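You operate a simulated robot arm through the tools that you are given. There is no shell and no other tool. Be economical: measure what you need, move in short steps, check, and stop when the job is done.

You run a simulated robot arm. Do the job below in one go: nothing can be reset, and whatever is moved stays where it is left.

TASK
Put the gold round housing from the slat conveyor on the low shelf of the packing bench. Put the blue refill from the slat conveyor on top of the yellow lamp there. Press the line stop button two times. Put the square token from the slat conveyor on the manual there. Take the filter from the slat conveyor and put it on the white panel. Put the label block that says "plugs" from the slat conveyor on the right bay of the top shelf and the label block marked "clips" on the shelf under the short bench. Shut the teal drawer. Any order will do. Set down upright: filter, label block.

The check looks at the end state, three seconds after you hand in, the way a careful person would. Anything else that was tipped, shoved, dropped, spilled or broken makes it a failure.

THE ROBOT
A 7-joint arm with a three-finger gripper on a trunk, on a base that drives. Base frame: it is fixed to the floor where the robot stands at the start and does not move with it; the origin is under the middle of the robot, x ahead of it, y to its left, z up; the surface under the hand at the start is at about z = 0.8. Units: m, rad, N and s.
With the tool pointing down near the work surface it reaches from about 0.1 to 0.88 m from the robot's upright axis, wherever it stands. Its first joint turns from -2.897 to 2.897 rad. Places, roughly: filter (5x5x10 cm) [0.8, -0.9, 0.8]; label block [0.75, -1.75, 0.75]; lamp (5x5x8 cm) [0.8, -0.3, 0.8]; line stop button [0.3, 0.3, 0.8]; low shelf of the packing bench [0.8, 4.3, 0.2]; manual [0.5, -1, 0.75]; panel (11x15x1 cm) [0.6, -0.5, 0.8]; refill [0.75, 0.25, 0.75]; right bay of the top shelf (119x24 cm) [1.12, -2.52, 1.28]; round housing [0.75, -0.25, 0.75]; shelf under the short bench [-4, -1.3, 0.4]; square token (4x4x3 cm) [0.6, -0.8, 0.8]; teal drawer [-0.8, -5, 0.7]. Payload 2.94 kg.
The TCP is the grasp point between the finger pads, 0.03 m short of the fingertips. In the tool frame z runs along the fingers and y along their closing line. Largest opening 0.132 m; the body of the gripper starts 0.107 m behind the TCP.
Orientation is that of the tool frame in the base frame, as a unit quaternion [w, x, y, z]. With the fingers straight down and closing along the base's y, the tool's x points along the base's -x, its y along +y and its z along -z.

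THE INTERFACE
- The arm moves only by the tool play_rows. Its argument "targets" is a list of rows, each a list of 7 numbers: the shift along the tool's x, y, z in mm, then the turn, a rotation vector about the tool's x, y, z in rad, then the gripper command, from -1 (shut) to 1 (fully open), values between in proportion. In form: [[dx, dy, dz, ax, ay, az, hand], ...]. A call has 1 to 8 rows; each row is the pose to reach, as a shift and turn from the pose commanded when the call began, along the tool's axes at that moment. Rows are played at 5 a second. More than 0.05 m and 0.15 rad between two rows, or a gripper value outside its range, and nothing of the call is played. A pose out of reach is approached as far as the arm can. The call stops where the force on the tool passes 40 N (or 10 N more than at its start, if that is more) or the arm is blocked; 0.2 s more then pass. The fingers move at their own pace and stop on an object; they squeeze with about 36 N. The grip force told is the motor's: it shows also when the fingers shut on nothing. Time passes only in rows, and 0.2 s behind the last, so rows that repeat a pose let the fingers close. The reply holds the time, the measured pose of the TCP, the force on the tool along the base axes, the opening and the grip force, in the units named above and with some noise, with the torque about the TCP (base axes, N m) and any sound that the robot's microphone picked up, and new pictures: "show" is both (left out), scene, wrist or none.
- Cameras (640 x 400 px; columns grow to the right, rows downward): "scene" is now at [0.0356, 0.1392, 1.7791]; the picture's right is [-0.62, -0.78, 0.00], its down [-0.66, 0.52, -0.55] and it looks along [0.43, -0.34, -0.84] (base axes); focal length 250 px, centre (320, 200). "wrist" rides on the gripper at [0.072, 0.003, -0.144] in the tool frame; the picture's right is [-0.04, 1.00, 0.00], its down [-0.88, -0.04, -0.48] and it looks along [-0.47, -0.02, 0.88] (tool axes); focal length 256 px, centre (320, 200). There is no depth. A picture from a camera that has moved, and an enlarged one, comes with that camera's place and axes in the base frame and with its lens. The place of the scene camera against the robot may be out by one fixed shift of up to 0.018 m in any direction.
- slide_trunk(by): slides the trunk up (or, below 0, down) by that many m; the arm and the scene camera ride with it, the base frame stays. It gives what a move gives, with no picture.
- steer(legs): drives the robot by 1 to 6 legs, each [ahead, left, turn to the left] in m, m and rad, along the robot's own axes; the way and the turn of a leg run together, so that a leg with both is an arc; at most 1.5 m and 3.142 rad a leg. The arm and the cameras ride along, it lands a little off, and it stops where it bumps. It gives what a move gives, and a new picture of the scene camera.
- pan_tilt(pan, tilt): turns the head with the scene camera to pan (to the left, within 2.496 rad either way) and tilt (down, from -0.506 to 1.204), counted from straight ahead of the robot. It gives what a move gives, and a new picture of the scene camera.
- inspect(camera, box): a new picture of the part [left, top, right, bottom] of that camera's present view, enlarged. No time passes.
- hand_in(): hands the job in; it is judged then, once.

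Go step by step. Nothing tells you exact positions but the pictures and the camera data: compare them with the known pose of the tool, close in by small moves and look again before you grip or let go. The budget is 207 turns and 260 pictures, counting those below and the enlarged ones. Unless the task says otherwise, let go and move clear before handing in, and close with one line.

The tools are called by a JSON object that holds its "name" and its "arguments". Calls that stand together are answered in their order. play_rows: Moves the arm, as the interface text tells. Its arguments: {"type":"object","properties":{"targets":{"type":"array","items":{"type":"array","items":{"type":"number"}}},"show":{"type":"string","enum":["both","scene","wrist","none"]}},"required":["targets"]} The other tools are called the same way: slide_trunk (by) slides the trunk up or down; steer (legs) drives the base; pan_tilt (pan, tilt) turns the head that bears the scene camera; inspect (camera, box) takes an enlarged picture of a part of a camera's view; hand_in () hands the job in.

At the start:

```text
time_s: 0.0
ee_pos: [0.632, -0.0348, 1.0732]
tcp_rot: [0.0, 0.0, 1.0, 0.0]
wrist_force: [0.6, 0.1, 0.3]
ft_torque: [-0.03, 0.01, 0.02]
opening: 0.1319
grip_force: 0.0
trunk travel left (down, up): [-0.3, 0.24]
robot x, y, heading: [0.0006, -0.0045, -0.0]
head pan, tilt: [-0.672, 0.991]
```

scene: 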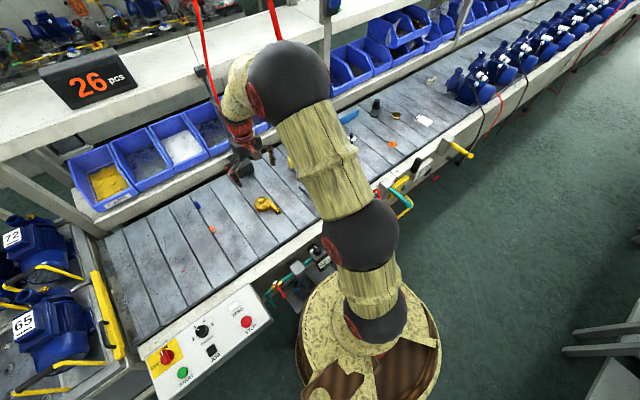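
wrist: 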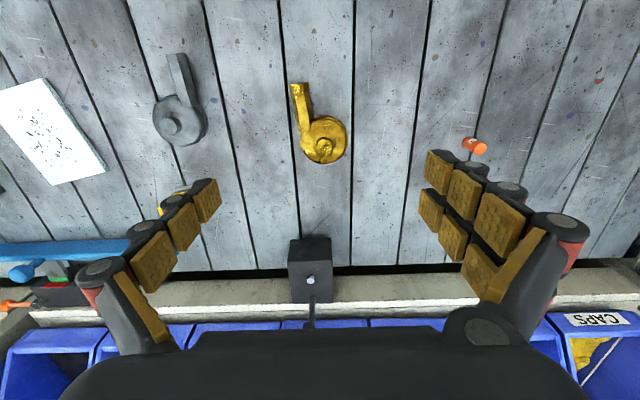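

I see the slat conveyor with a gold part, a grey part and a white card near the hand. I'll look around with the head first to find everything.

{"name": "pan_tilt", "arguments": {"pan": -0.9, "tilt": 0.7}}

{"name": "pan_tilt", "arguments": {"pan": 0.3, "tilt": 0.8}}

{"name": "pan_tilt", "arguments": {"pan": -1.6, "tilt": 0.5}}

{"name": "pan_tilt", "arguments": {"pan": 1.4, "tilt": 0.4}}

{"name": "pan_tilt", "arguments": {"pan": 2.4, "tilt": 0.4}}

{"name": "pan_tilt", "arguments": {"pan": -2.4, "tilt": 0.4}}

```text
time_s: 0.8
ee_pos: [0.6318, -0.0332, 1.0733]
tcp_rot: [0.0, 0.0, 1.0, 0.001]
wrist_force: [1.0, 0.4, 0.1]
ft_torque: [-0.02, 0.03, 0.0]
opening: 0.1322
grip_force: 0.1
trunk travel left (down, up): [-0.3, 0.24]
robot x, y, heading: [-0.0041, -0.0002, 0.004]
head pan, tilt: [-0.901, 0.7]
camera scene: at [0.0335, 0.1163, 1.8017], right [-0.78, -0.62, 0.0], down [-0.4, 0.51, -0.76], along [0.47, -0.6, -0.64], focal length 250 px, centre (320, 200)
```

scene: 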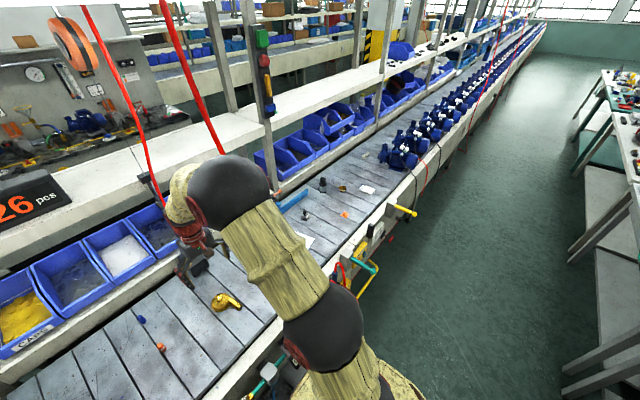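

```text
time_s: 2.2
ee_pos: [0.632, -0.0342, 1.0742]
tcp_rot: [0.001, -0.001, 1.0, 0.0]
wrist_force: [0.9, 0.2, -0.6]
ft_torque: [0.02, 0.01, 0.0]
opening: 0.1321
grip_force: 0.0
trunk travel left (down, up): [-0.3, 0.24]
robot x, y, heading: [-0.0005, 0.0039, -0.004]
head pan, tilt: [0.3, 0.799]
camera scene: at [0.0577, 0.2067, 1.7936], right [0.29, -0.96, 0.0], down [-0.69, -0.21, -0.7], along [0.67, 0.21, -0.72], focal length 250 px, centre (320, 200)
```

scene: 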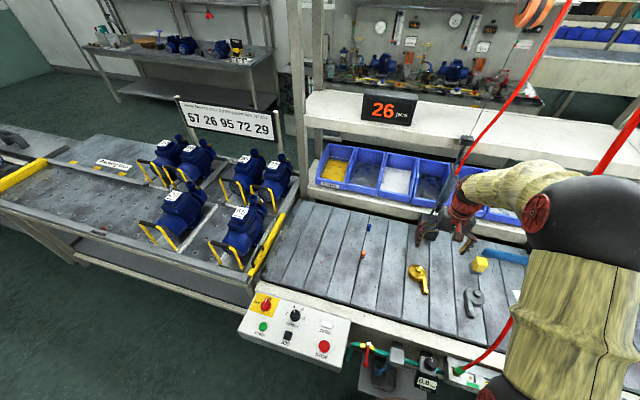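

```text
time_s: 4.1
ee_pos: [0.6316, -0.0352, 1.0734]
tcp_rot: [0.0, -0.001, 1.0, 0.0]
wrist_force: [-0.1, 0.5, -0.5]
ft_torque: [0.01, 0.01, 0.06]
opening: 0.1319
grip_force: 0.1
trunk travel left (down, up): [-0.3, 0.24]
robot x, y, heading: [0.0004, 0.0012, -0.0]
head pan, tilt: [-1.6, 0.499]
camera scene: at [-0.022, 0.0919, 1.8195], right [-1.0, 0.03, 0.0], down [0.01, 0.48, -0.88], along [-0.03, -0.88, -0.48], focal length 250 px, centre (320, 200)
```

scene: 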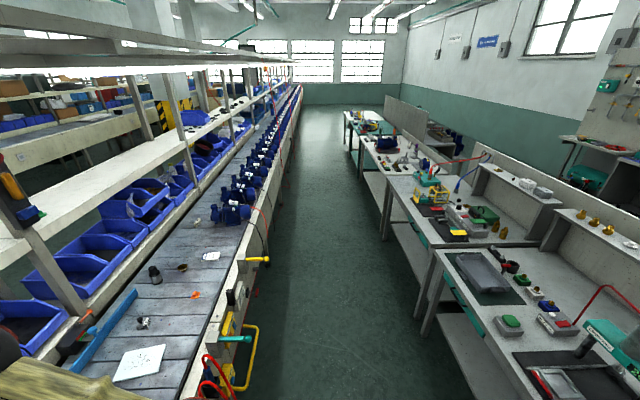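

```text
time_s: 6.7
ee_pos: [0.6323, -0.0347, 1.0727]
tcp_rot: [0.0, 0.0, 1.0, 0.0]
wrist_force: [-0.4, -0.3, -0.2]
ft_torque: [-0.01, -0.02, 0.03]
opening: 0.132
grip_force: 0.0
trunk travel left (down, up): [-0.3, 0.24]
robot x, y, heading: [0.0035, -0.0018, 0.002]
head pan, tilt: [1.4, 0.4]
camera scene: at [-0.0035, 0.2742, 1.8287], right [0.99, -0.17, 0.0], down [-0.07, -0.38, -0.92], along [0.16, 0.91, -0.39], focal length 250 px, centre (320, 200)
```

scene: 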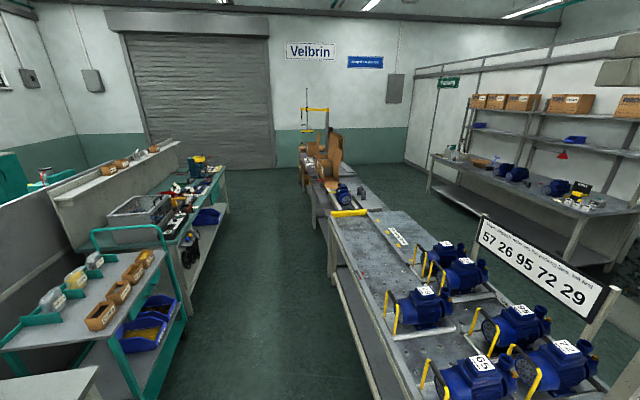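

```text
time_s: 7.9
ee_pos: [0.6317, -0.0346, 1.0751]
tcp_rot: [0.0, 0.0, 1.0, 0.0]
wrist_force: [-0.1, -0.1, 0.3]
ft_torque: [0.0, 0.01, 0.01]
opening: 0.132
grip_force: 0.1
trunk travel left (down, up): [-0.3, 0.24]
robot x, y, heading: [-0.0009, -0.0014, 0.001]
head pan, tilt: [2.4, 0.4]
camera scene: at [-0.0876, 0.2455, 1.8287], right [0.68, 0.74, 0.0], down [0.29, -0.26, -0.92], along [-0.68, 0.62, -0.39], focal length 250 px, centre (320, 200)
```

scene: 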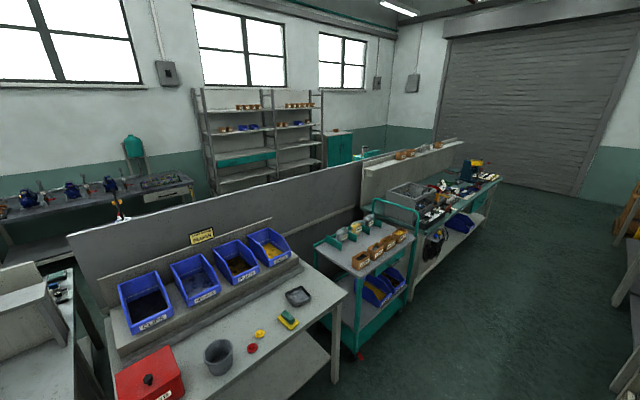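

```text
time_s: 11.7
ee_pos: [0.631, -0.0351, 1.0737]
tcp_rot: [-0.001, 0.0, 1.0, 0.0]
wrist_force: [0.6, 0.8, 0.3]
ft_torque: [0.0, 0.0, -0.01]
opening: 0.1319
grip_force: 0.1
trunk travel left (down, up): [-0.3, 0.24]
robot x, y, heading: [-0.0006, -0.0002, 0.002]
head pan, tilt: [-2.4, 0.4]
camera scene: at [-0.0876, 0.1203, 1.8287], right [-0.68, 0.74, 0.0], down [0.29, 0.26, -0.92], along [-0.68, -0.62, -0.39], focal length 250 px, centre (320, 200)
```

scene: 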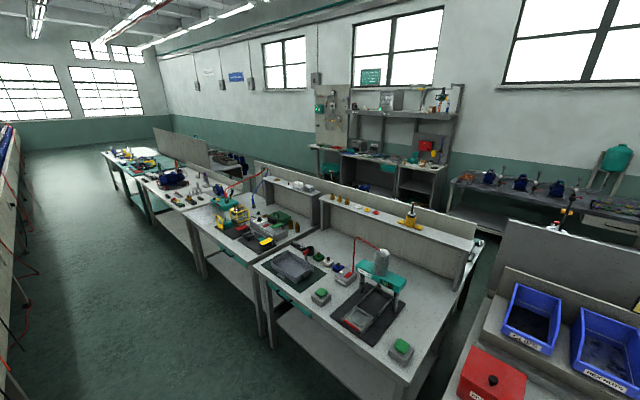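

The hall is large. Next I want close looks at the conveyor items and the control panel.

{"name": "pan_tilt", "arguments": {"pan": 0.3, "tilt": 0.95}}

{"name": "inspect", "arguments": {"camera": "scene", "box": [220, 230, 380, 330]}}

{"name": "inspect", "arguments": {"camera": "scene", "box": [340, 120, 500, 220]}}

{"name": "pan_tilt", "arguments": {"pan": -1.3, "tilt": 0.7}}

{"name": "inspect", "arguments": {"camera": "scene", "box": [120, 130, 360, 280]}}

```text
time_s: 14.1
ee_pos: [0.6306, -0.0344, 1.0734]
tcp_rot: [0.0, 0.0, 1.0, 0.0]
wrist_force: [-0.3, 1.0, -0.4]
ft_torque: [-0.03, -0.02, -0.02]
opening: 0.1319
grip_force: 0.1
trunk travel left (down, up): [-0.3, 0.24]
robot x, y, heading: [-0.0018, 0.0025, -0.0]
head pan, tilt: [0.3, 0.949]
camera scene: at [0.0501, 0.2043, 1.782], right [0.3, -0.96, 0.0], down [-0.78, -0.24, -0.58], along [0.56, 0.17, -0.81], focal length 250 px, centre (320, 200)
```

scene: 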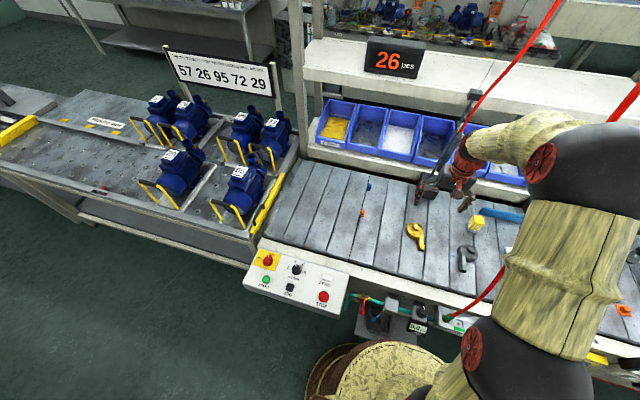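

```text
4.00 times, centred on (300, 280) of scene
camera zoom: at [0.0501, 0.2043, 1.782], right [0.3, -0.96, 0.0], down [-0.78, -0.24, -0.58], along [0.56, 0.17, -0.81], focal length 1001 px, centre (400, -120)
```

zoom: 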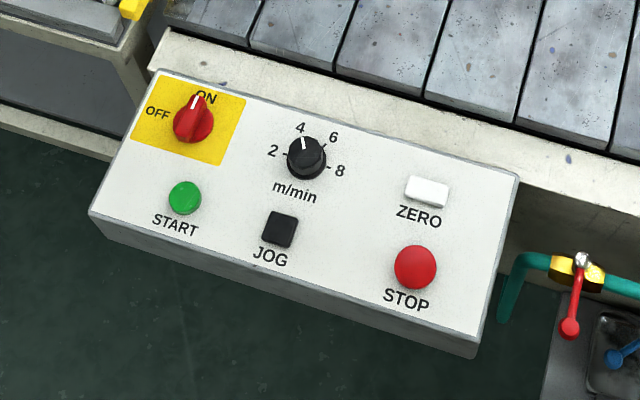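

```text
4.00 times, centred on (420, 170) of scene
camera zoom: at [0.0501, 0.2043, 1.782], right [0.3, -0.96, 0.0], down [-0.78, -0.24, -0.58], along [0.56, 0.17, -0.81], focal length 1001 px, centre (-80, 320)
```

zoom: 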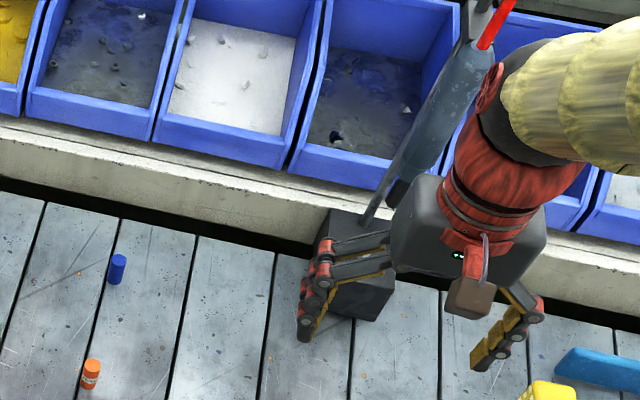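

```text
time_s: 15.8
ee_pos: [0.6305, -0.034, 1.0742]
tcp_rot: [0.0, 0.0, 1.0, 0.0]
wrist_force: [0.4, -0.1, 0.0]
ft_torque: [0.0, 0.04, -0.02]
opening: 0.1322
grip_force: 0.1
trunk travel left (down, up): [-0.3, 0.24]
robot x, y, heading: [0.0026, 0.0009, 0.001]
head pan, tilt: [-1.3, 0.7]
camera scene: at [0.0034, 0.101, 1.8018], right [-0.96, -0.27, 0.0], down [-0.17, 0.62, -0.76], along [0.2, -0.74, -0.64], focal length 250 px, centre (320, 200)
```

scene: 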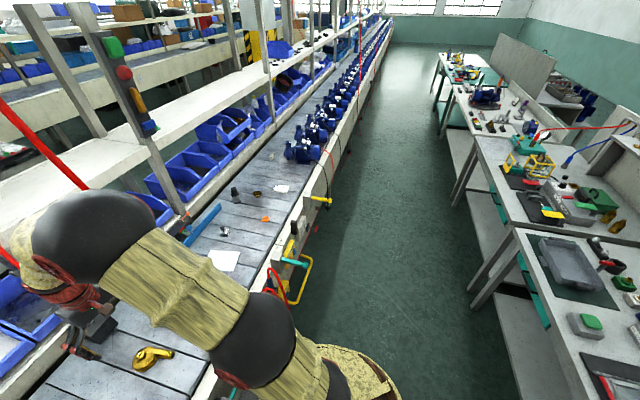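

```text
2.67 times, centred on (240, 205) of scene
camera zoom: at [0.0034, 0.101, 1.8018], right [-0.96, -0.27, 0.0], down [-0.17, 0.62, -0.76], along [0.2, -0.74, -0.64], focal length 667 px, centre (533, 187)
```

zoom: 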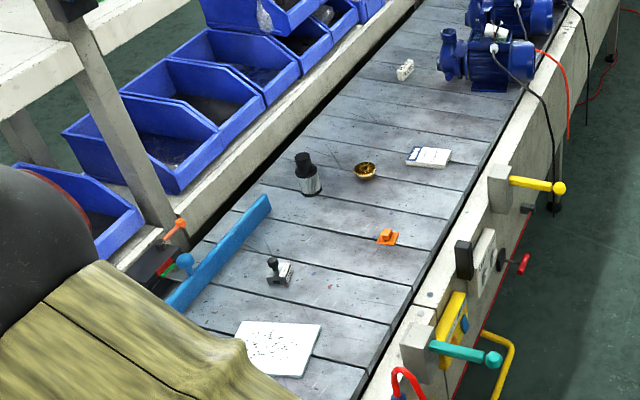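

The line stop button is the red STOP on the control panel, near (0.29, 0.26). I'll bring the shut hand above it and look.

{"name": "play_rows", "arguments": {"targets": [[34, 30, 0, 0, 0, 0, -1], [68, 60, 0, 0, 0, 0, -1], [102, 90, 0, 0, 0, 0, -1], [136, 120, 0, 0, 0, 0, -1], [170, 150, 0, 0, 0, 0, -1], [204, 180, 0, 0, 0, 0, -1], [238, 210, 0, 0, 0, 0, -1], [272, 240, 0, 0, 0, 0, -1]], "show": "none"}}

{"name": "play_rows", "arguments": {"targets": [[34, 28, 0, 0, 0, 0, -1], [68, 56, 0, 0, 0, 0, -1], [68, 56, 0, 0, 0, 0, -1]], "show": "wrist"}}

{"name": "pan_tilt", "arguments": {"pan": 0.5, "tilt": 1.1}}

```text
time_s: 17.6
ee_pos: [0.3591, 0.2035, 1.0743]
tcp_rot: [0.0, 0.0, 1.0, 0.001]
wrist_force: [0.6, 0.1, 0.5]
ft_torque: [-0.02, -0.03, 0.03]
opening: 0.0002
grip_force: 1.6
trunk travel left (down, up): [-0.3, 0.24]
robot x, y, heading: [-0.003, 0.0022, 0.002]
head pan, tilt: [-1.3, 0.7]
```

```text
time_s: 18.4
ee_pos: [0.2916, 0.2593, 1.0691]
tcp_rot: [0.0, 0.0, 1.0, 0.0]
wrist_force: [-0.2, 1.1, 0.6]
ft_torque: [0.02, -0.03, -0.05]
opening: 0.0
grip_force: 28.7
trunk travel left (down, up): [-0.3, 0.24]
robot x, y, heading: [-0.0032, -0.0012, 0.003]
head pan, tilt: [-1.3, 0.7]
camera wrist: at [0.2196, 0.2631, 1.2147], right [0.04, 1.0, 0.0], down [0.88, -0.04, 0.48], along [0.47, -0.02, -0.88], focal length 256 px, centre (320, 200)
```

wrist: 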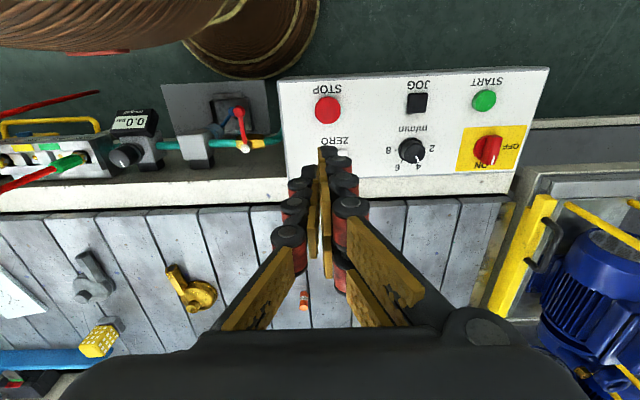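

```text
time_s: 20.2
ee_pos: [0.292, 0.26, 1.0699]
tcp_rot: [-0.001, 0.0, 1.0, 0.0]
wrist_force: [-1.1, 0.2, 0.1]
ft_torque: [-0.03, -0.02, 0.01]
opening: 0.0
grip_force: 28.6
trunk travel left (down, up): [-0.3, 0.24]
robot x, y, heading: [-0.0003, -0.0018, -0.002]
head pan, tilt: [0.499, 1.1]
camera scene: at [0.0358, 0.2133, 1.7718], right [0.48, -0.88, 0.0], down [-0.78, -0.43, -0.45], along [0.4, 0.22, -0.89], focal length 250 px, centre (320, 200)
```

scene: 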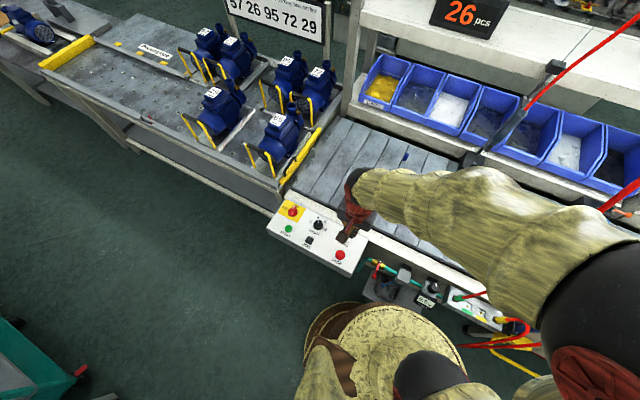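

The STOP button lies just robot-ward of the fingertips. I'll go down 80 mm and toward it to get its height from parallax.

{"name": "play_rows", "arguments": {"targets": [[6, 5, 40, 0, 0, 0, -1], [12, 10, 80, 0, 0, 0, -1], [12, 10, 80, 0, 0, 0, -1]], "show": "wrist"}}

```text
time_s: 21.0
ee_pos: [0.2788, 0.2731, 0.994]
tcp_rot: [-0.001, 0.0, 1.0, 0.0]
wrist_force: [0.6, 0.1, 0.7]
ft_torque: [0.0, 0.0, 0.0]
opening: 0.0004
grip_force: 28.7
trunk travel left (down, up): [-0.3, 0.24]
robot x, y, heading: [0.0027, 0.001, -0.0]
head pan, tilt: [0.499, 1.1]
camera wrist: at [0.2066, 0.2753, 1.1367], right [0.04, 1.0, 0.0], down [0.88, -0.04, 0.48], along [0.48, -0.02, -0.88], focal length 256 px, centre (320, 200)
```

wrist: 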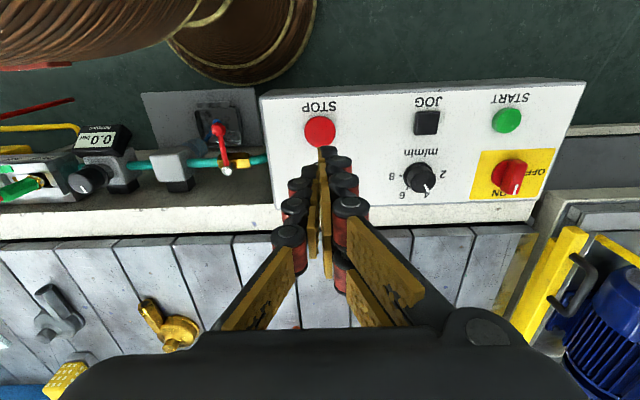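

STOP's top comes out at about (0.278, 0.272, 0.833), directly under the fingertips. I'll descend and press gently in small steps.

{"name": "play_rows", "arguments": {"targets": [[0, 0, 40, 0, 0, 0, -1], [0, 0, 80, 0, 0, 0, -1], [0, 0, 110, 0, 0, 0, -1], [0, 0, 120, 0, 0, 0, -1], [0, 0, 120, 0, 0, 0, -1]], "show": "wrist"}}

```text
time_s: 22.2
ee_pos: [0.2779, 0.2745, 0.8746]
tcp_rot: [0.0, 0.0, 1.0, 0.0]
wrist_force: [-0.1, 0.1, -0.1]
ft_torque: [-0.01, 0.0, 0.01]
opening: 0.0002
grip_force: 28.8
trunk travel left (down, up): [-0.3, 0.24]
robot x, y, heading: [0.0021, -0.0032, 0.0]
head pan, tilt: [0.499, 1.1]
camera wrist: at [0.2066, 0.2771, 1.0181], right [0.04, 1.0, 0.0], down [0.88, -0.04, 0.48], along [0.48, -0.02, -0.88], focal length 256 px, centre (320, 200)
```

wrist: 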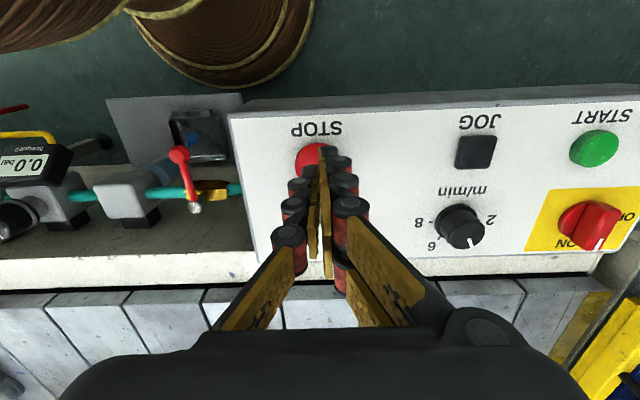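

Contact is near. I'll shift 5 mm to centre and press in small steps, watching force and sound.

{"name": "play_rows", "arguments": {"targets": [[2, -5, 0, 0, 0, 0, -1], [2, -5, 6, 0, 0, 0, -1], [2, -5, 10, 0, 0, 0, -1], [2, -5, 13, 0, 0, 0, -1], [2, -5, 16, 0, 0, 0, -1], [2, -5, 16, 0, 0, 0, -1]], "show": "wrist"}}

```text
time_s: 23.6
ee_pos: [0.2773, 0.2672, 0.8563]
tcp_rot: [0.0, 0.0, 1.0, 0.0]
wrist_force: [-0.5, -0.2, -0.1]
ft_torque: [-0.02, 0.04, -0.01]
opening: 0.0
grip_force: 28.2
trunk travel left (down, up): [-0.3, 0.24]
robot x, y, heading: [0.0011, 0.0048, 0.003]
head pan, tilt: [0.499, 1.1]
camera wrist: at [0.2049, 0.2697, 1.0015], right [0.04, 1.0, 0.0], down [0.88, -0.04, 0.48], along [0.48, -0.02, -0.88], focal length 256 px, centre (320, 200)
```

wrist: 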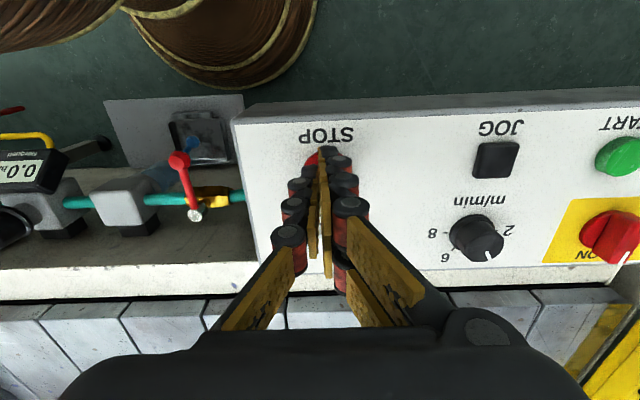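

No contact yet; continuing down in 3 mm steps.

{"name": "play_rows", "arguments": {"targets": [[0, 0, 3, 0, 0, 0, -1], [0, 0, 6, 0, 0, 0, -1], [0, 0, 9, 0, 0, 0, -1], [0, 0, 9, 0, 0, 0, -1]], "show": "wrist"}}

```text
time_s: 24.6
ee_pos: [0.277, 0.2672, 0.8503]
tcp_rot: [0.0, 0.0, 1.0, 0.0]
wrist_force: [-0.2, 1.0, 0.0]
ft_torque: [0.01, 0.0, 0.04]
opening: 0.0
grip_force: 27.8
trunk travel left (down, up): [-0.3, 0.24]
robot x, y, heading: [-0.002, 0.0013, 0.003]
head pan, tilt: [0.499, 1.1]
camera wrist: at [0.2052, 0.2698, 0.9936], right [0.04, 1.0, 0.0], down [0.88, -0.04, 0.48], along [0.48, -0.02, -0.88], focal length 256 px, centre (320, 200)
```

wrist: 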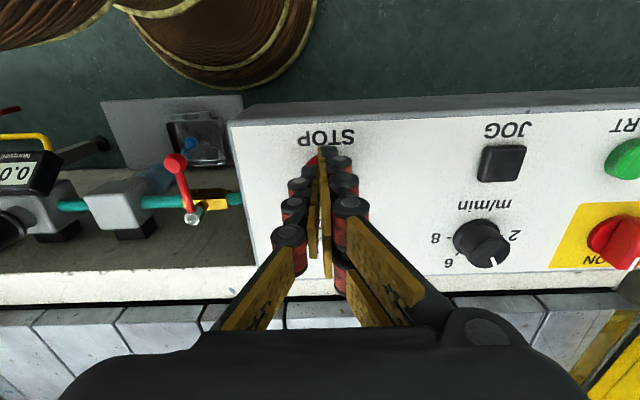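

Still free. Continuing.

{"name": "play_rows", "arguments": {"targets": [[0, 0, 3, 0, 0, 0, -1], [0, 0, 6, 0, 0, 0, -1], [0, 0, 9, 0, 0, 0, -1], [0, 0, 12, 0, 0, 0, -1], [0, 0, 12, 0, 0, 0, -1]], "show": "wrist"}}

{"name": "inspect", "arguments": {"camera": "scene", "box": [260, 180, 420, 280]}}

```text
time_s: 25.8
ee_pos: [0.2777, 0.2658, 0.8376]
tcp_rot: [0.001, 0.0, 1.0, 0.0]
wrist_force: [0.2, -0.7, 4.5]
ft_torque: [0.0, 0.0, 0.01]
opening: 0.0
grip_force: 28.7
trunk travel left (down, up): [-0.3, 0.24]
robot x, y, heading: [-0.0027, 0.0022, 0.004]
head pan, tilt: [0.499, 1.1]
heard: click
camera wrist: at [0.2051, 0.2695, 0.9813], right [0.04, 1.0, 0.0], down [0.88, -0.04, 0.48], along [0.48, -0.02, -0.88], focal length 256 px, centre (320, 200)
```

wrist: 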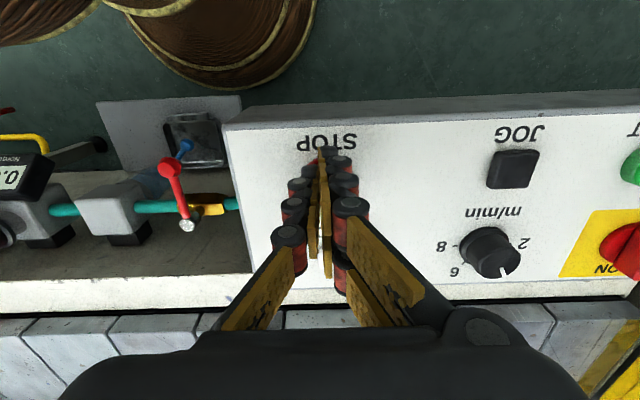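

```text
4.00 times, centred on (340, 230) of scene
camera zoom: at [0.0358, 0.2133, 1.7718], right [0.48, -0.88, 0.0], down [-0.78, -0.43, -0.45], along [0.4, 0.22, -0.89], focal length 1001 px, centre (240, 80)
```

zoom: 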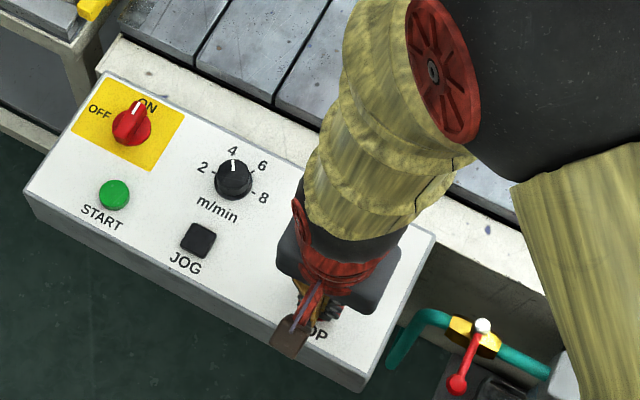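

A click: first press registered. I'll lift off 20 mm and press once more.

{"name": "play_rows", "arguments": {"targets": [[0, 0, -10, 0, 0, 0, -1], [0, 0, -20, 0, 0, 0, -1], [0, 0, -20, 0, 0, 0, -1]], "show": "none"}}

{"name": "play_rows", "arguments": {"targets": [[0, 0, 10, 0, 0, 0, -1], [0, 0, 14, 0, 0, 0, -1], [0, 0, 17, 0, 0, 0, -1], [0, 0, 20, 0, 0, 0, -1], [0, 0, 20, 0, 0, 0, -1]], "show": "none"}}

```text
time_s: 26.6
ee_pos: [0.2766, 0.2667, 0.8581]
tcp_rot: [0.0, 0.0, 1.0, 0.0]
wrist_force: [0.0, -0.1, -0.3]
ft_torque: [-0.01, 0.02, 0.0]
opening: 0.0
grip_force: 28.8
trunk travel left (down, up): [-0.3, 0.24]
robot x, y, heading: [0.0027, 0.0006, -0.004]
head pan, tilt: [0.499, 1.1]
```

```text
time_s: 27.8
ee_pos: [0.2772, 0.2669, 0.837]
tcp_rot: [0.0, 0.0, 1.0, 0.001]
wrist_force: [-1.1, -0.7, 4.8]
ft_torque: [0.03, -0.04, -0.01]
opening: 0.0
grip_force: 28.5
trunk travel left (down, up): [-0.3, 0.24]
robot x, y, heading: [0.0006, 0.0017, -0.006]
head pan, tilt: [0.499, 1.1]
heard: click
```

Two clicks heard. Lifting and moving over the refills to look.

{"name": "play_rows", "arguments": {"targets": [[0, 0, -50, 0, 0, 0, -1], [0, 0, -100, 0, 0, 0, -1], [0, 0, -150, 0, 0, 0, -1], [0, 0, -200, 0, 0, 0, 0], [-45, -5, -205, 0, 0, 0, 0.2], [-90, -10, -205, 0, 0, 0, 0.2], [-135, -15, -205, 0, 0, 0, 0.2], [-180, -20, -205, 0, 0, 0, 0.2]], "show": "none"}}

{"name": "play_rows", "arguments": {"targets": [[-45, -7, 0, 0, 0, 0, 0.2], [-90, -15, 0, 0, 0, 0, 0.2], [-135, -22, 0, 0, 0, 0, 0.2], [-180, -30, 0, 0, 0, 0, 0.2], [-225, -40, 0, 0, 0, 0, 0.2], [-225, -40, 0, 0, 0, 0, 0.2]], "show": "both"}}

```text
time_s: 29.6
ee_pos: [0.4596, 0.2442, 1.0412]
tcp_rot: [-0.001, 0.0, 1.0, 0.0]
wrist_force: [0.2, 0.8, 0.6]
ft_torque: [-0.01, -0.01, 0.02]
opening: 0.079
grip_force: 0.4
trunk travel left (down, up): [-0.3, 0.24]
robot x, y, heading: [0.0042, -0.0004, -0.003]
head pan, tilt: [0.499, 1.1]
```

```text
time_s: 31.0
ee_pos: [0.6826, 0.2052, 1.0377]
tcp_rot: [0.0, 0.0, 1.0, 0.0]
wrist_force: [0.4, -0.6, 0.2]
ft_torque: [0.02, 0.01, -0.02]
opening: 0.0791
grip_force: 0.0
trunk travel left (down, up): [-0.3, 0.24]
robot x, y, heading: [0.0001, -0.0001, -0.001]
head pan, tilt: [0.499, 1.1]
camera scene: at [0.0361, 0.2132, 1.7718], right [0.48, -0.88, 0.0], down [-0.78, -0.43, -0.45], along [0.4, 0.22, -0.89], focal length 250 px, centre (320, 200)
camera wrist: at [0.6102, 0.2083, 1.182], right [0.04, 1.0, 0.0], down [0.88, -0.04, 0.48], along [0.48, -0.02, -0.88], focal length 256 px, centre (320, 200)
```

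scene: 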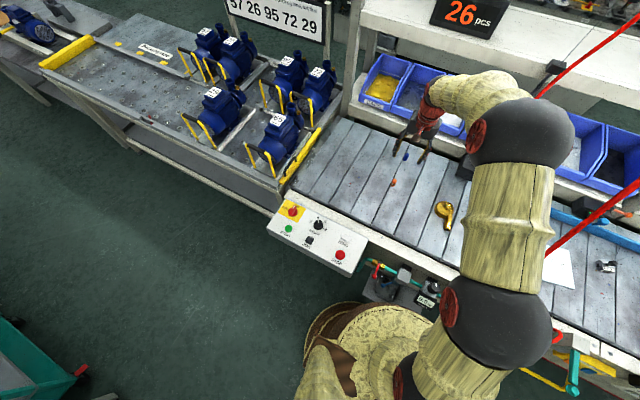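
wrist: 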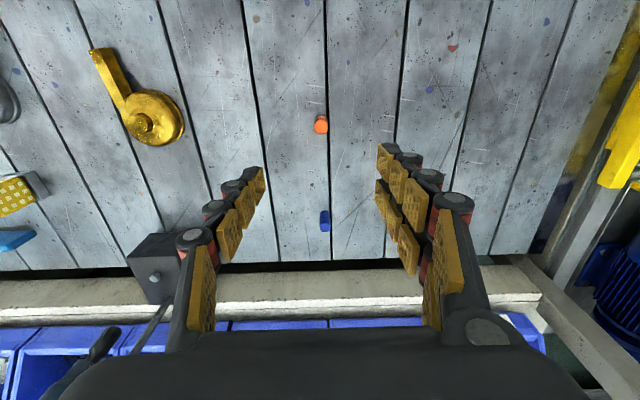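

The blue refill stands near (0.85, 0.207). I'll move over it, partway down, and look again.

{"name": "play_rows", "arguments": {"targets": [[-40, 0, 20, 0, 0, 0, 0], [-80, 0, 40, 0, 0, 0, 0], [-120, 0, 60, 0, 0, 0, 0], [-167, 2, 80, 0, 0, 0, 0], [-167, 2, 100, 0, 0, 0, 0], [-167, 2, 100, 0, 0, 0, 0]], "show": "both"}}

```text
refused: row 4 steps farther than a row can; nothing moved
```

{"name": "play_rows", "arguments": {"targets": [[-42, 0, 20, 0, 0, 0, 0], [-84, 0, 40, 0, 0, 0, 0], [-126, 0, 60, 0, 0, 0, 0], [-167, 2, 80, 0, 0, 0, 0], [-167, 2, 100, 0, 0, 0, 0], [-167, 2, 100, 0, 0, 0, 0]], "show": "both"}}

```text
time_s: 32.4
ee_pos: [0.8509, 0.2073, 0.9393]
tcp_rot: [0.0, 0.0, 1.0, 0.001]
wrist_force: [-0.1, 0.4, 0.4]
ft_torque: [0.01, 0.03, 0.01]
opening: 0.0661
grip_force: 0.0
trunk travel left (down, up): [-0.3, 0.24]
robot x, y, heading: [-0.002, -0.0011, 0.0]
head pan, tilt: [0.499, 1.1]
camera scene: at [0.0363, 0.2134, 1.7718], right [0.48, -0.88, 0.0], down [-0.78, -0.43, -0.45], along [0.4, 0.22, -0.89], focal length 250 px, centre (320, 200)
camera wrist: at [0.7788, 0.2102, 1.0836], right [0.04, 1.0, 0.0], down [0.88, -0.04, 0.47], along [0.47, -0.02, -0.88], focal length 256 px, centre (320, 200)
```

scene: 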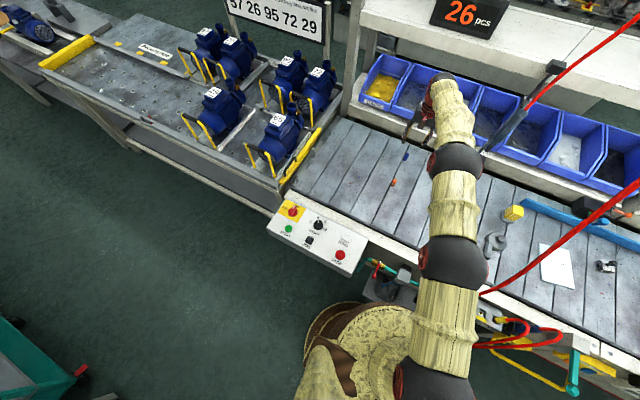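
wrist: 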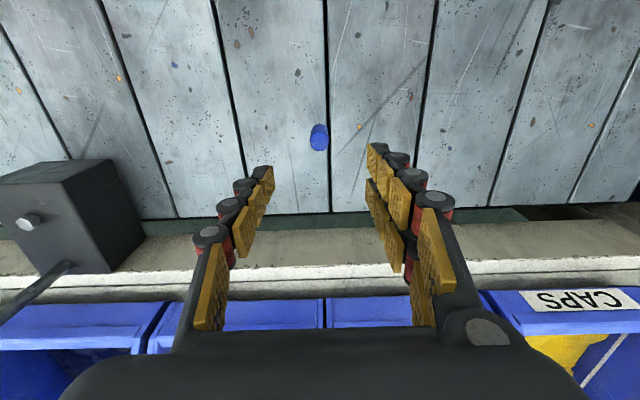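

The refill centre is refined to (0.843, 0.2075), with its top near 0.83. Going down around it.

{"name": "play_rows", "arguments": {"targets": [[8, 0, 30, 0, 0, 0, 0], [8, 0, 60, 0, 0, 0, 0], [8, 0, 88, 0, 0, 0, 0], [8, 0, 88, 0, 0, 0, 0]], "show": "wrist"}}

```text
time_s: 33.4
ee_pos: [0.8412, 0.2092, 0.8519]
tcp_rot: [0.001, 0.0, 1.0, 0.0]
wrist_force: [-0.3, -0.7, -0.2]
ft_torque: [-0.02, 0.0, -0.02]
opening: 0.0662
grip_force: 0.1
trunk travel left (down, up): [-0.3, 0.24]
robot x, y, heading: [-0.0035, 0.0003, -0.001]
head pan, tilt: [0.499, 1.1]
camera wrist: at [0.7691, 0.2124, 0.9964], right [0.04, 1.0, 0.0], down [0.88, -0.04, 0.48], along [0.48, -0.02, -0.88], focal length 256 px, centre (320, 200)
```

wrist: 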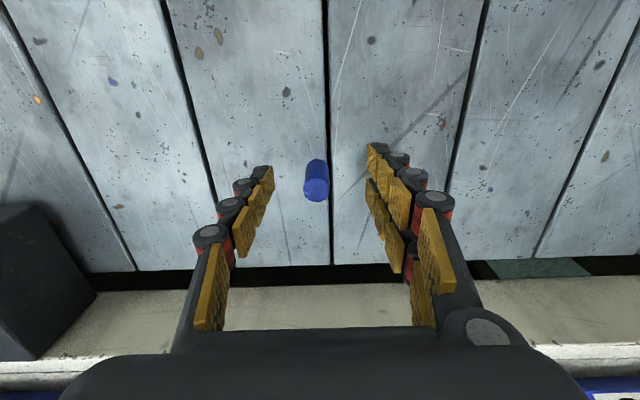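

The refill stands from 0.80 to about 0.84, well placed between the fingers. Down 13 mm more and close.

{"name": "play_rows", "arguments": {"targets": [[-2, -2, 13, 0, 0, 0, 0], [-2, -2, 13, 0, 0, 0, 0], [-2, -2, 13, 0, 0, 0, -1], [-2, -2, 13, 0, 0, 0, -1], [-2, -2, 13, 0, 0, 0, -1], [-2, -2, 13, 0, 0, 0, -1], [-2, -2, 13, 0, 0, 0, -1]], "show": "wrist"}}

```text
time_s: 35.0
ee_pos: [0.8439, 0.2067, 0.8405]
tcp_rot: [-0.001, 0.0, 1.0, 0.0]
wrist_force: [-0.2, -0.5, 0.8]
ft_torque: [0.01, -0.01, -0.02]
opening: 0.0163
grip_force: 29.9
trunk travel left (down, up): [-0.3, 0.24]
robot x, y, heading: [0.0058, 0.0011, 0.004]
head pan, tilt: [0.499, 1.1]
camera wrist: at [0.7709, 0.2101, 0.9846], right [0.04, 1.0, 0.0], down [0.88, -0.04, 0.48], along [0.47, -0.02, -0.88], focal length 256 px, centre (320, 200)
```

wrist: 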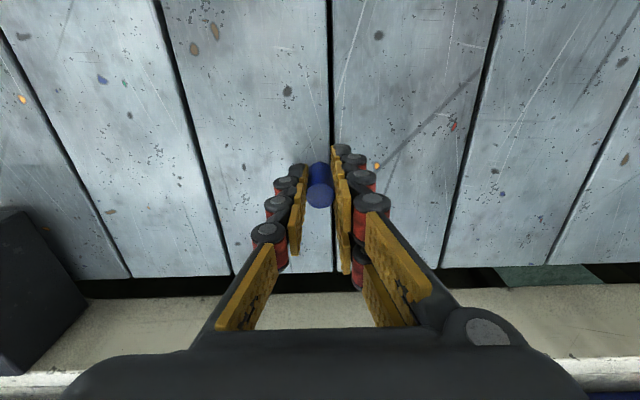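

The refill is gripped. I'll lift, pull back toward the robot, then carry it to above the yellow lamp near (0.765, −0.25).

{"name": "play_rows", "arguments": {"targets": [[0, 0, -45, 0, 0, 0, -1], [0, 0, -90, 0, 0, 0, -1], [0, 0, -135, 0, 0, 0, -1], [30, 0, -170, 0, 0, 0, -1], [70, 0, -190, 0, 0, 0, -1], [115, 0, -200, 0, 0, 0, -1], [140, -40, -200, 0, 0, 0, -1], [150, -85, -200, 0, 0, 0, -1]], "show": "none"}}

{"name": "play_rows", "arguments": {"targets": [[0, -45, 0, 0, 0, 0, -1], [0, -90, 0, 0, 0, 0, -1], [0, -135, 0, 0, 0, 0, -1], [0, -180, 0, 0, 0, 0, -1], [0, -225, 0, 0, 0, 0, -1], [0, -270, 0, 0, 0, 0, -1], [0, -315, 0, 0, 0, 0, -1], [0, -360, 0, 0, 0, 0, -1]], "show": "both"}}

```text
time_s: 36.8
ee_pos: [0.6917, 0.1208, 1.0428]
tcp_rot: [0.001, 0.0, 1.0, -0.001]
wrist_force: [-0.1, 0.5, -0.4]
ft_torque: [0.01, 0.03, -0.02]
opening: 0.0147
grip_force: 35.7
trunk travel left (down, up): [-0.3, 0.24]
robot x, y, heading: [-0.0021, -0.0015, 0.005]
head pan, tilt: [0.499, 1.1]
```

```text
time_s: 38.6
ee_pos: [0.6944, -0.2402, 1.0375]
tcp_rot: [-0.001, 0.0, 1.0, 0.0]
wrist_force: [-0.1, 0.0, -0.2]
ft_torque: [0.01, -0.02, 0.03]
opening: 0.0162
grip_force: 35.9
trunk travel left (down, up): [-0.3, 0.24]
robot x, y, heading: [0.0008, 0.004, 0.002]
head pan, tilt: [0.499, 1.1]
camera scene: at [0.0362, 0.2122, 1.7719], right [0.48, -0.88, 0.0], down [-0.78, -0.43, -0.45], along [0.4, 0.22, -0.89], focal length 250 px, centre (320, 200)
camera wrist: at [0.6222, -0.2376, 1.1811], right [0.04, 1.0, 0.0], down [0.88, -0.04, 0.47], along [0.47, -0.02, -0.88], focal length 256 px, centre (320, 200)
```

scene: 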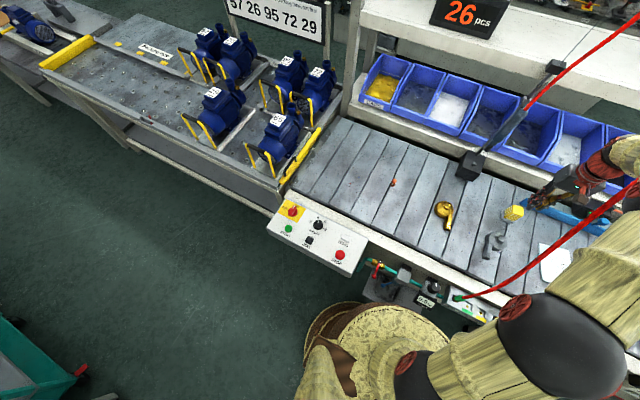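
wrist: 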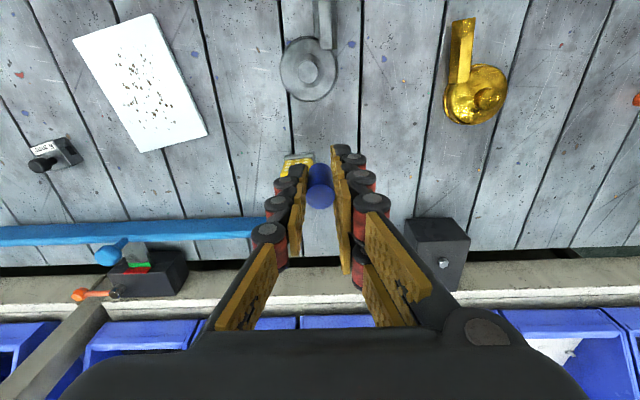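

The lamp is hidden partly behind the left finger. I'll shift the hand sideways to see it cleanly.

{"name": "play_rows", "arguments": {"targets": [[30, 45, 0, 0, 0, 0, -1], [60, 90, 0, 0, 0, 0, -1], [60, 90, 0, 0, 0, 0, -1]], "show": "wrist"}}

{"name": "inspect", "arguments": {"camera": "wrist", "box": [140, 120, 300, 220]}}

```text
refused: row 1 steps farther than a row can; nothing moved
```

```text
4.00 times, centred on (220, 170) of wrist
camera zoom: at [0.6222, -0.2376, 1.1811], right [0.04, 1.0, 0.0], down [0.88, -0.04, 0.47], along [0.47, -0.02, -0.88], focal length 1024 px, centre (720, 320)
```

zoom: 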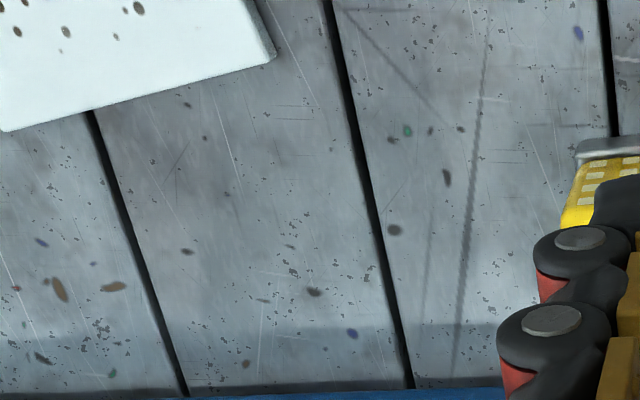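

{"name": "play_rows", "arguments": {"targets": [[25, 35, 0, 0, 0, 0, -1], [50, 70, 0, 0, 0, 0, -1], [50, 90, 0, 0, 0, 0, -1], [50, 90, 0, 0, 0, 0, -1]], "show": "wrist"}}

{"name": "inspect", "arguments": {"camera": "wrist", "box": [140, 120, 300, 220]}}

```text
time_s: 39.6
ee_pos: [0.6452, -0.1489, 1.037]
tcp_rot: [0.0, 0.0, 1.0, 0.0]
wrist_force: [0.1, -0.2, 0.1]
ft_torque: [0.01, 0.04, -0.02]
opening: 0.0162
grip_force: 36.1
trunk travel left (down, up): [-0.3, 0.24]
robot x, y, heading: [-0.0002, -0.0036, -0.002]
head pan, tilt: [0.499, 1.1]
camera wrist: at [0.5728, -0.1464, 1.181], right [0.04, 1.0, 0.0], down [0.88, -0.04, 0.48], along [0.47, -0.02, -0.88], focal length 256 px, centre (320, 200)
```

wrist: 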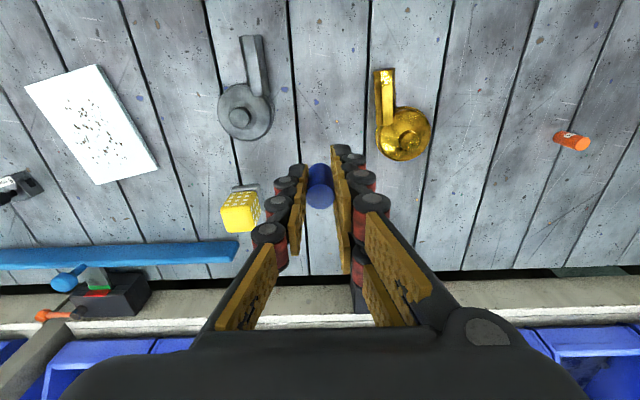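

```text
4.00 times, centred on (220, 170) of wrist
camera zoom: at [0.5728, -0.1464, 1.181], right [0.04, 1.0, 0.0], down [0.88, -0.04, 0.48], along [0.47, -0.02, -0.88], focal length 1024 px, centre (720, 320)
```

zoom: 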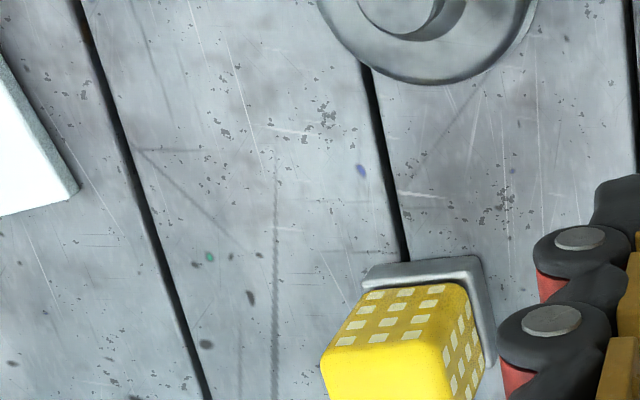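

{"name": "inspect", "arguments": {"camera": "wrist", "box": [190, 170, 290, 250]}}

```text
5.00 times, centred on (240, 210) of wrist
camera zoom: at [0.5728, -0.1464, 1.181], right [0.04, 1.0, 0.0], down [0.88, -0.04, 0.48], along [0.47, -0.02, -0.88], focal length 1280 px, centre (720, 150)
```

zoom: 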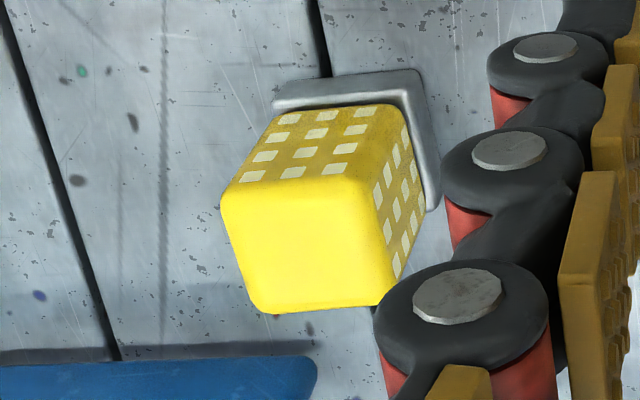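

The lamp's plain yellow top is centred near (0.759, −0.269, 0.88). Moving over it at height, then lowering part way.

{"name": "play_rows", "arguments": {"targets": [[-32, -34, 0, 0, 0, 0, -1], [-64, -68, 0, 0, 0, 0, -1], [-96, -102, 0, 0, 0, 0, -1], [-114, -120, 20, 0, 0, 0, -1], [-114, -120, 60, 0, 0, 0, -1], [-114, -120, 90, 0, 0, 0, -1], [-114, -120, 90, 0, 0, 0, -1]], "show": "wrist"}}

{"name": "inspect", "arguments": {"camera": "wrist", "box": [260, 120, 380, 220]}}

{"name": "pan_tilt", "arguments": {"pan": -0.35, "tilt": 0.9}}

```text
time_s: 41.2
ee_pos: [0.7544, -0.2691, 0.9483]
tcp_rot: [0.0, 0.0, 1.0, -0.001]
wrist_force: [0.1, 0.4, -0.3]
ft_torque: [0.01, -0.02, 0.0]
opening: 0.0161
grip_force: 35.9
trunk travel left (down, up): [-0.3, 0.24]
robot x, y, heading: [-0.0042, -0.0049, -0.002]
head pan, tilt: [0.499, 1.1]
camera wrist: at [0.684, -0.2676, 1.0922], right [0.04, 1.0, 0.0], down [0.88, -0.04, 0.48], along [0.48, -0.02, -0.88], focal length 256 px, centre (320, 200)
```

wrist: 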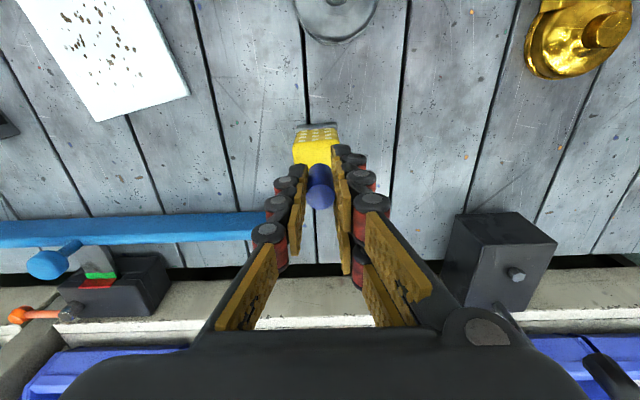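

```text
4.00 times, centred on (320, 170) of wrist
camera zoom: at [0.684, -0.2676, 1.0922], right [0.04, 1.0, 0.0], down [0.88, -0.04, 0.48], along [0.48, -0.02, -0.88], focal length 1024 px, centre (320, 320)
```

zoom: 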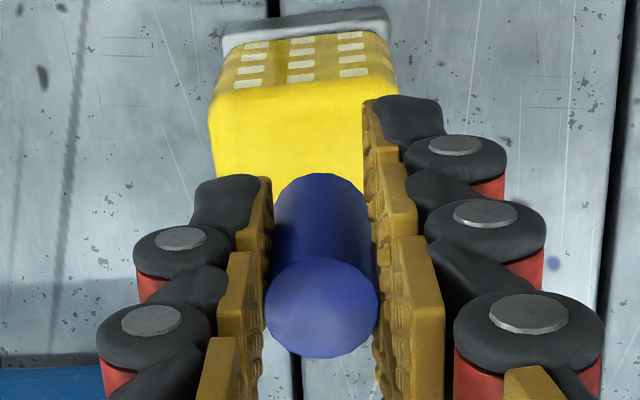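

```text
time_s: 42.4
ee_pos: [0.7546, -0.2696, 0.9479]
tcp_rot: [0.001, 0.0, 1.0, 0.001]
wrist_force: [-0.5, -1.2, 0.3]
ft_torque: [0.02, 0.02, -0.04]
opening: 0.0164
grip_force: 36.0
trunk travel left (down, up): [-0.3, 0.24]
robot x, y, heading: [-0.0019, -0.0001, -0.001]
head pan, tilt: [-0.351, 0.901]
camera scene: at [0.0517, 0.1568, 1.7856], right [-0.34, -0.94, 0.0], down [-0.74, 0.27, -0.62], along [0.58, -0.21, -0.78], focal length 250 px, centre (320, 200)
```

scene: 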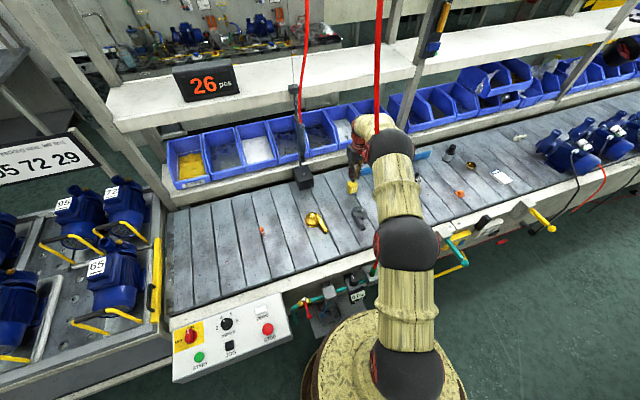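

The hand needs about 9 mm further out. Then lower to the computed set-down height with force watch.

{"name": "play_rows", "arguments": {"targets": [[-9, -2, 0, 0, 0, 0, -1], [-9, -2, 12, 0, 0, 0, -1], [-9, -2, 20, 0, 0, 0, -1], [-9, -2, 23, 0, 0, 0, -1], [-9, -2, 25, 0, 0, 0, -1], [-9, -2, 25, 0, 0, 0, -1]], "show": "wrist"}}

{"name": "inspect", "arguments": {"camera": "wrist", "box": [260, 120, 380, 220]}}

{"name": "inspect", "arguments": {"camera": "scene", "box": [310, 140, 410, 210]}}

```text
time_s: 43.8
ee_pos: [0.7677, -0.2713, 0.9242]
tcp_rot: [0.0, 0.0, 1.0, 0.0]
wrist_force: [-0.5, -0.3, -0.6]
ft_torque: [-0.04, -0.03, 0.01]
opening: 0.016
grip_force: 35.9
trunk travel left (down, up): [-0.3, 0.24]
robot x, y, heading: [0.0012, -0.0004, -0.002]
head pan, tilt: [-0.351, 0.901]
camera wrist: at [0.6948, -0.2688, 1.0686], right [0.04, 1.0, 0.0], down [0.88, -0.04, 0.48], along [0.47, -0.02, -0.88], focal length 256 px, centre (320, 200)
```

wrist: 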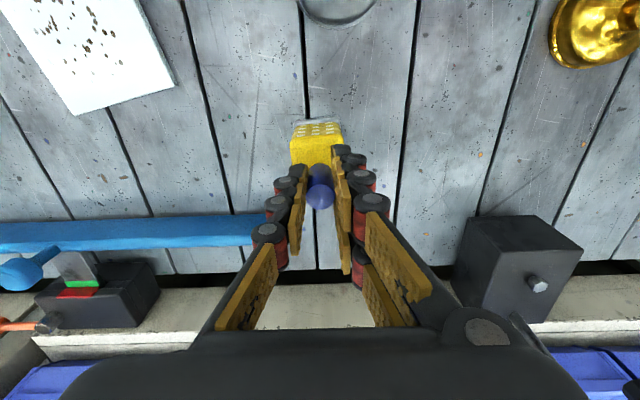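

```text
4.00 times, centred on (320, 170) of wrist
camera zoom: at [0.6948, -0.2688, 1.0686], right [0.04, 1.0, 0.0], down [0.88, -0.04, 0.48], along [0.47, -0.02, -0.88], focal length 1024 px, centre (320, 320)
```

zoom: 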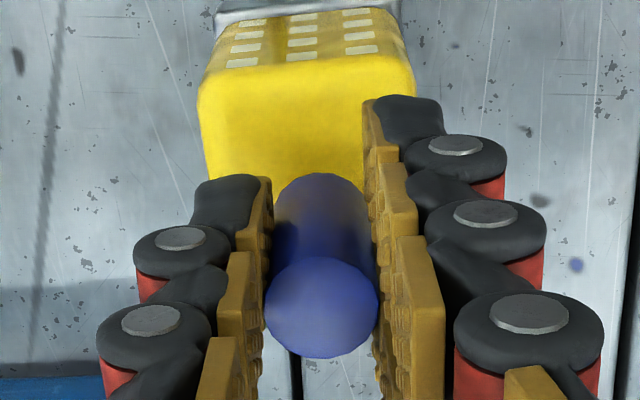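

```text
5.71 times, centred on (360, 175) of scene
camera zoom: at [0.0517, 0.1567, 1.7857], right [-0.34, -0.94, 0.0], down [-0.74, 0.27, -0.62], along [0.58, -0.21, -0.78], focal length 1430 px, centre (91, 343)
```

zoom: 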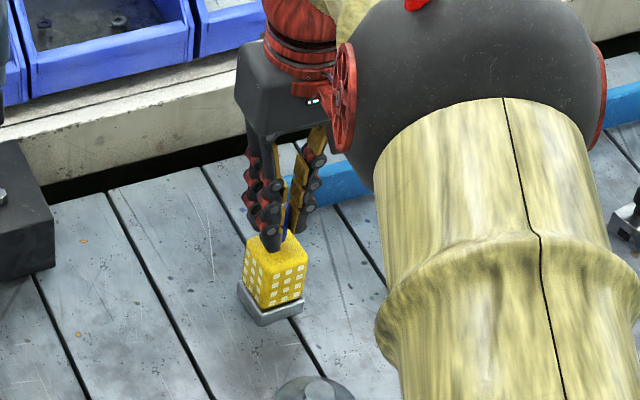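

Aligned over the lamp's centre. Final lowering by millimetres until light contact.

{"name": "play_rows", "arguments": {"targets": [[0, -1, 2, 0, 0, 0, -1], [0, -1, 3, 0, 0, 0, -1], [0, -1, 4, 0, 0, 0, -1], [0, -1, 4, 0, 0, 0, -1]], "show": "none"}}

```text
time_s: 44.8
ee_pos: [0.7671, -0.2722, 0.9212]
tcp_rot: [0.0, 0.0, 1.0, 0.001]
wrist_force: [0.5, -0.3, -1.0]
ft_torque: [0.01, 0.04, -0.02]
opening: 0.0163
grip_force: 36.1
trunk travel left (down, up): [-0.3, 0.24]
robot x, y, heading: [-0.0008, -0.0056, 0.0]
head pan, tilt: [-0.351, 0.901]
```

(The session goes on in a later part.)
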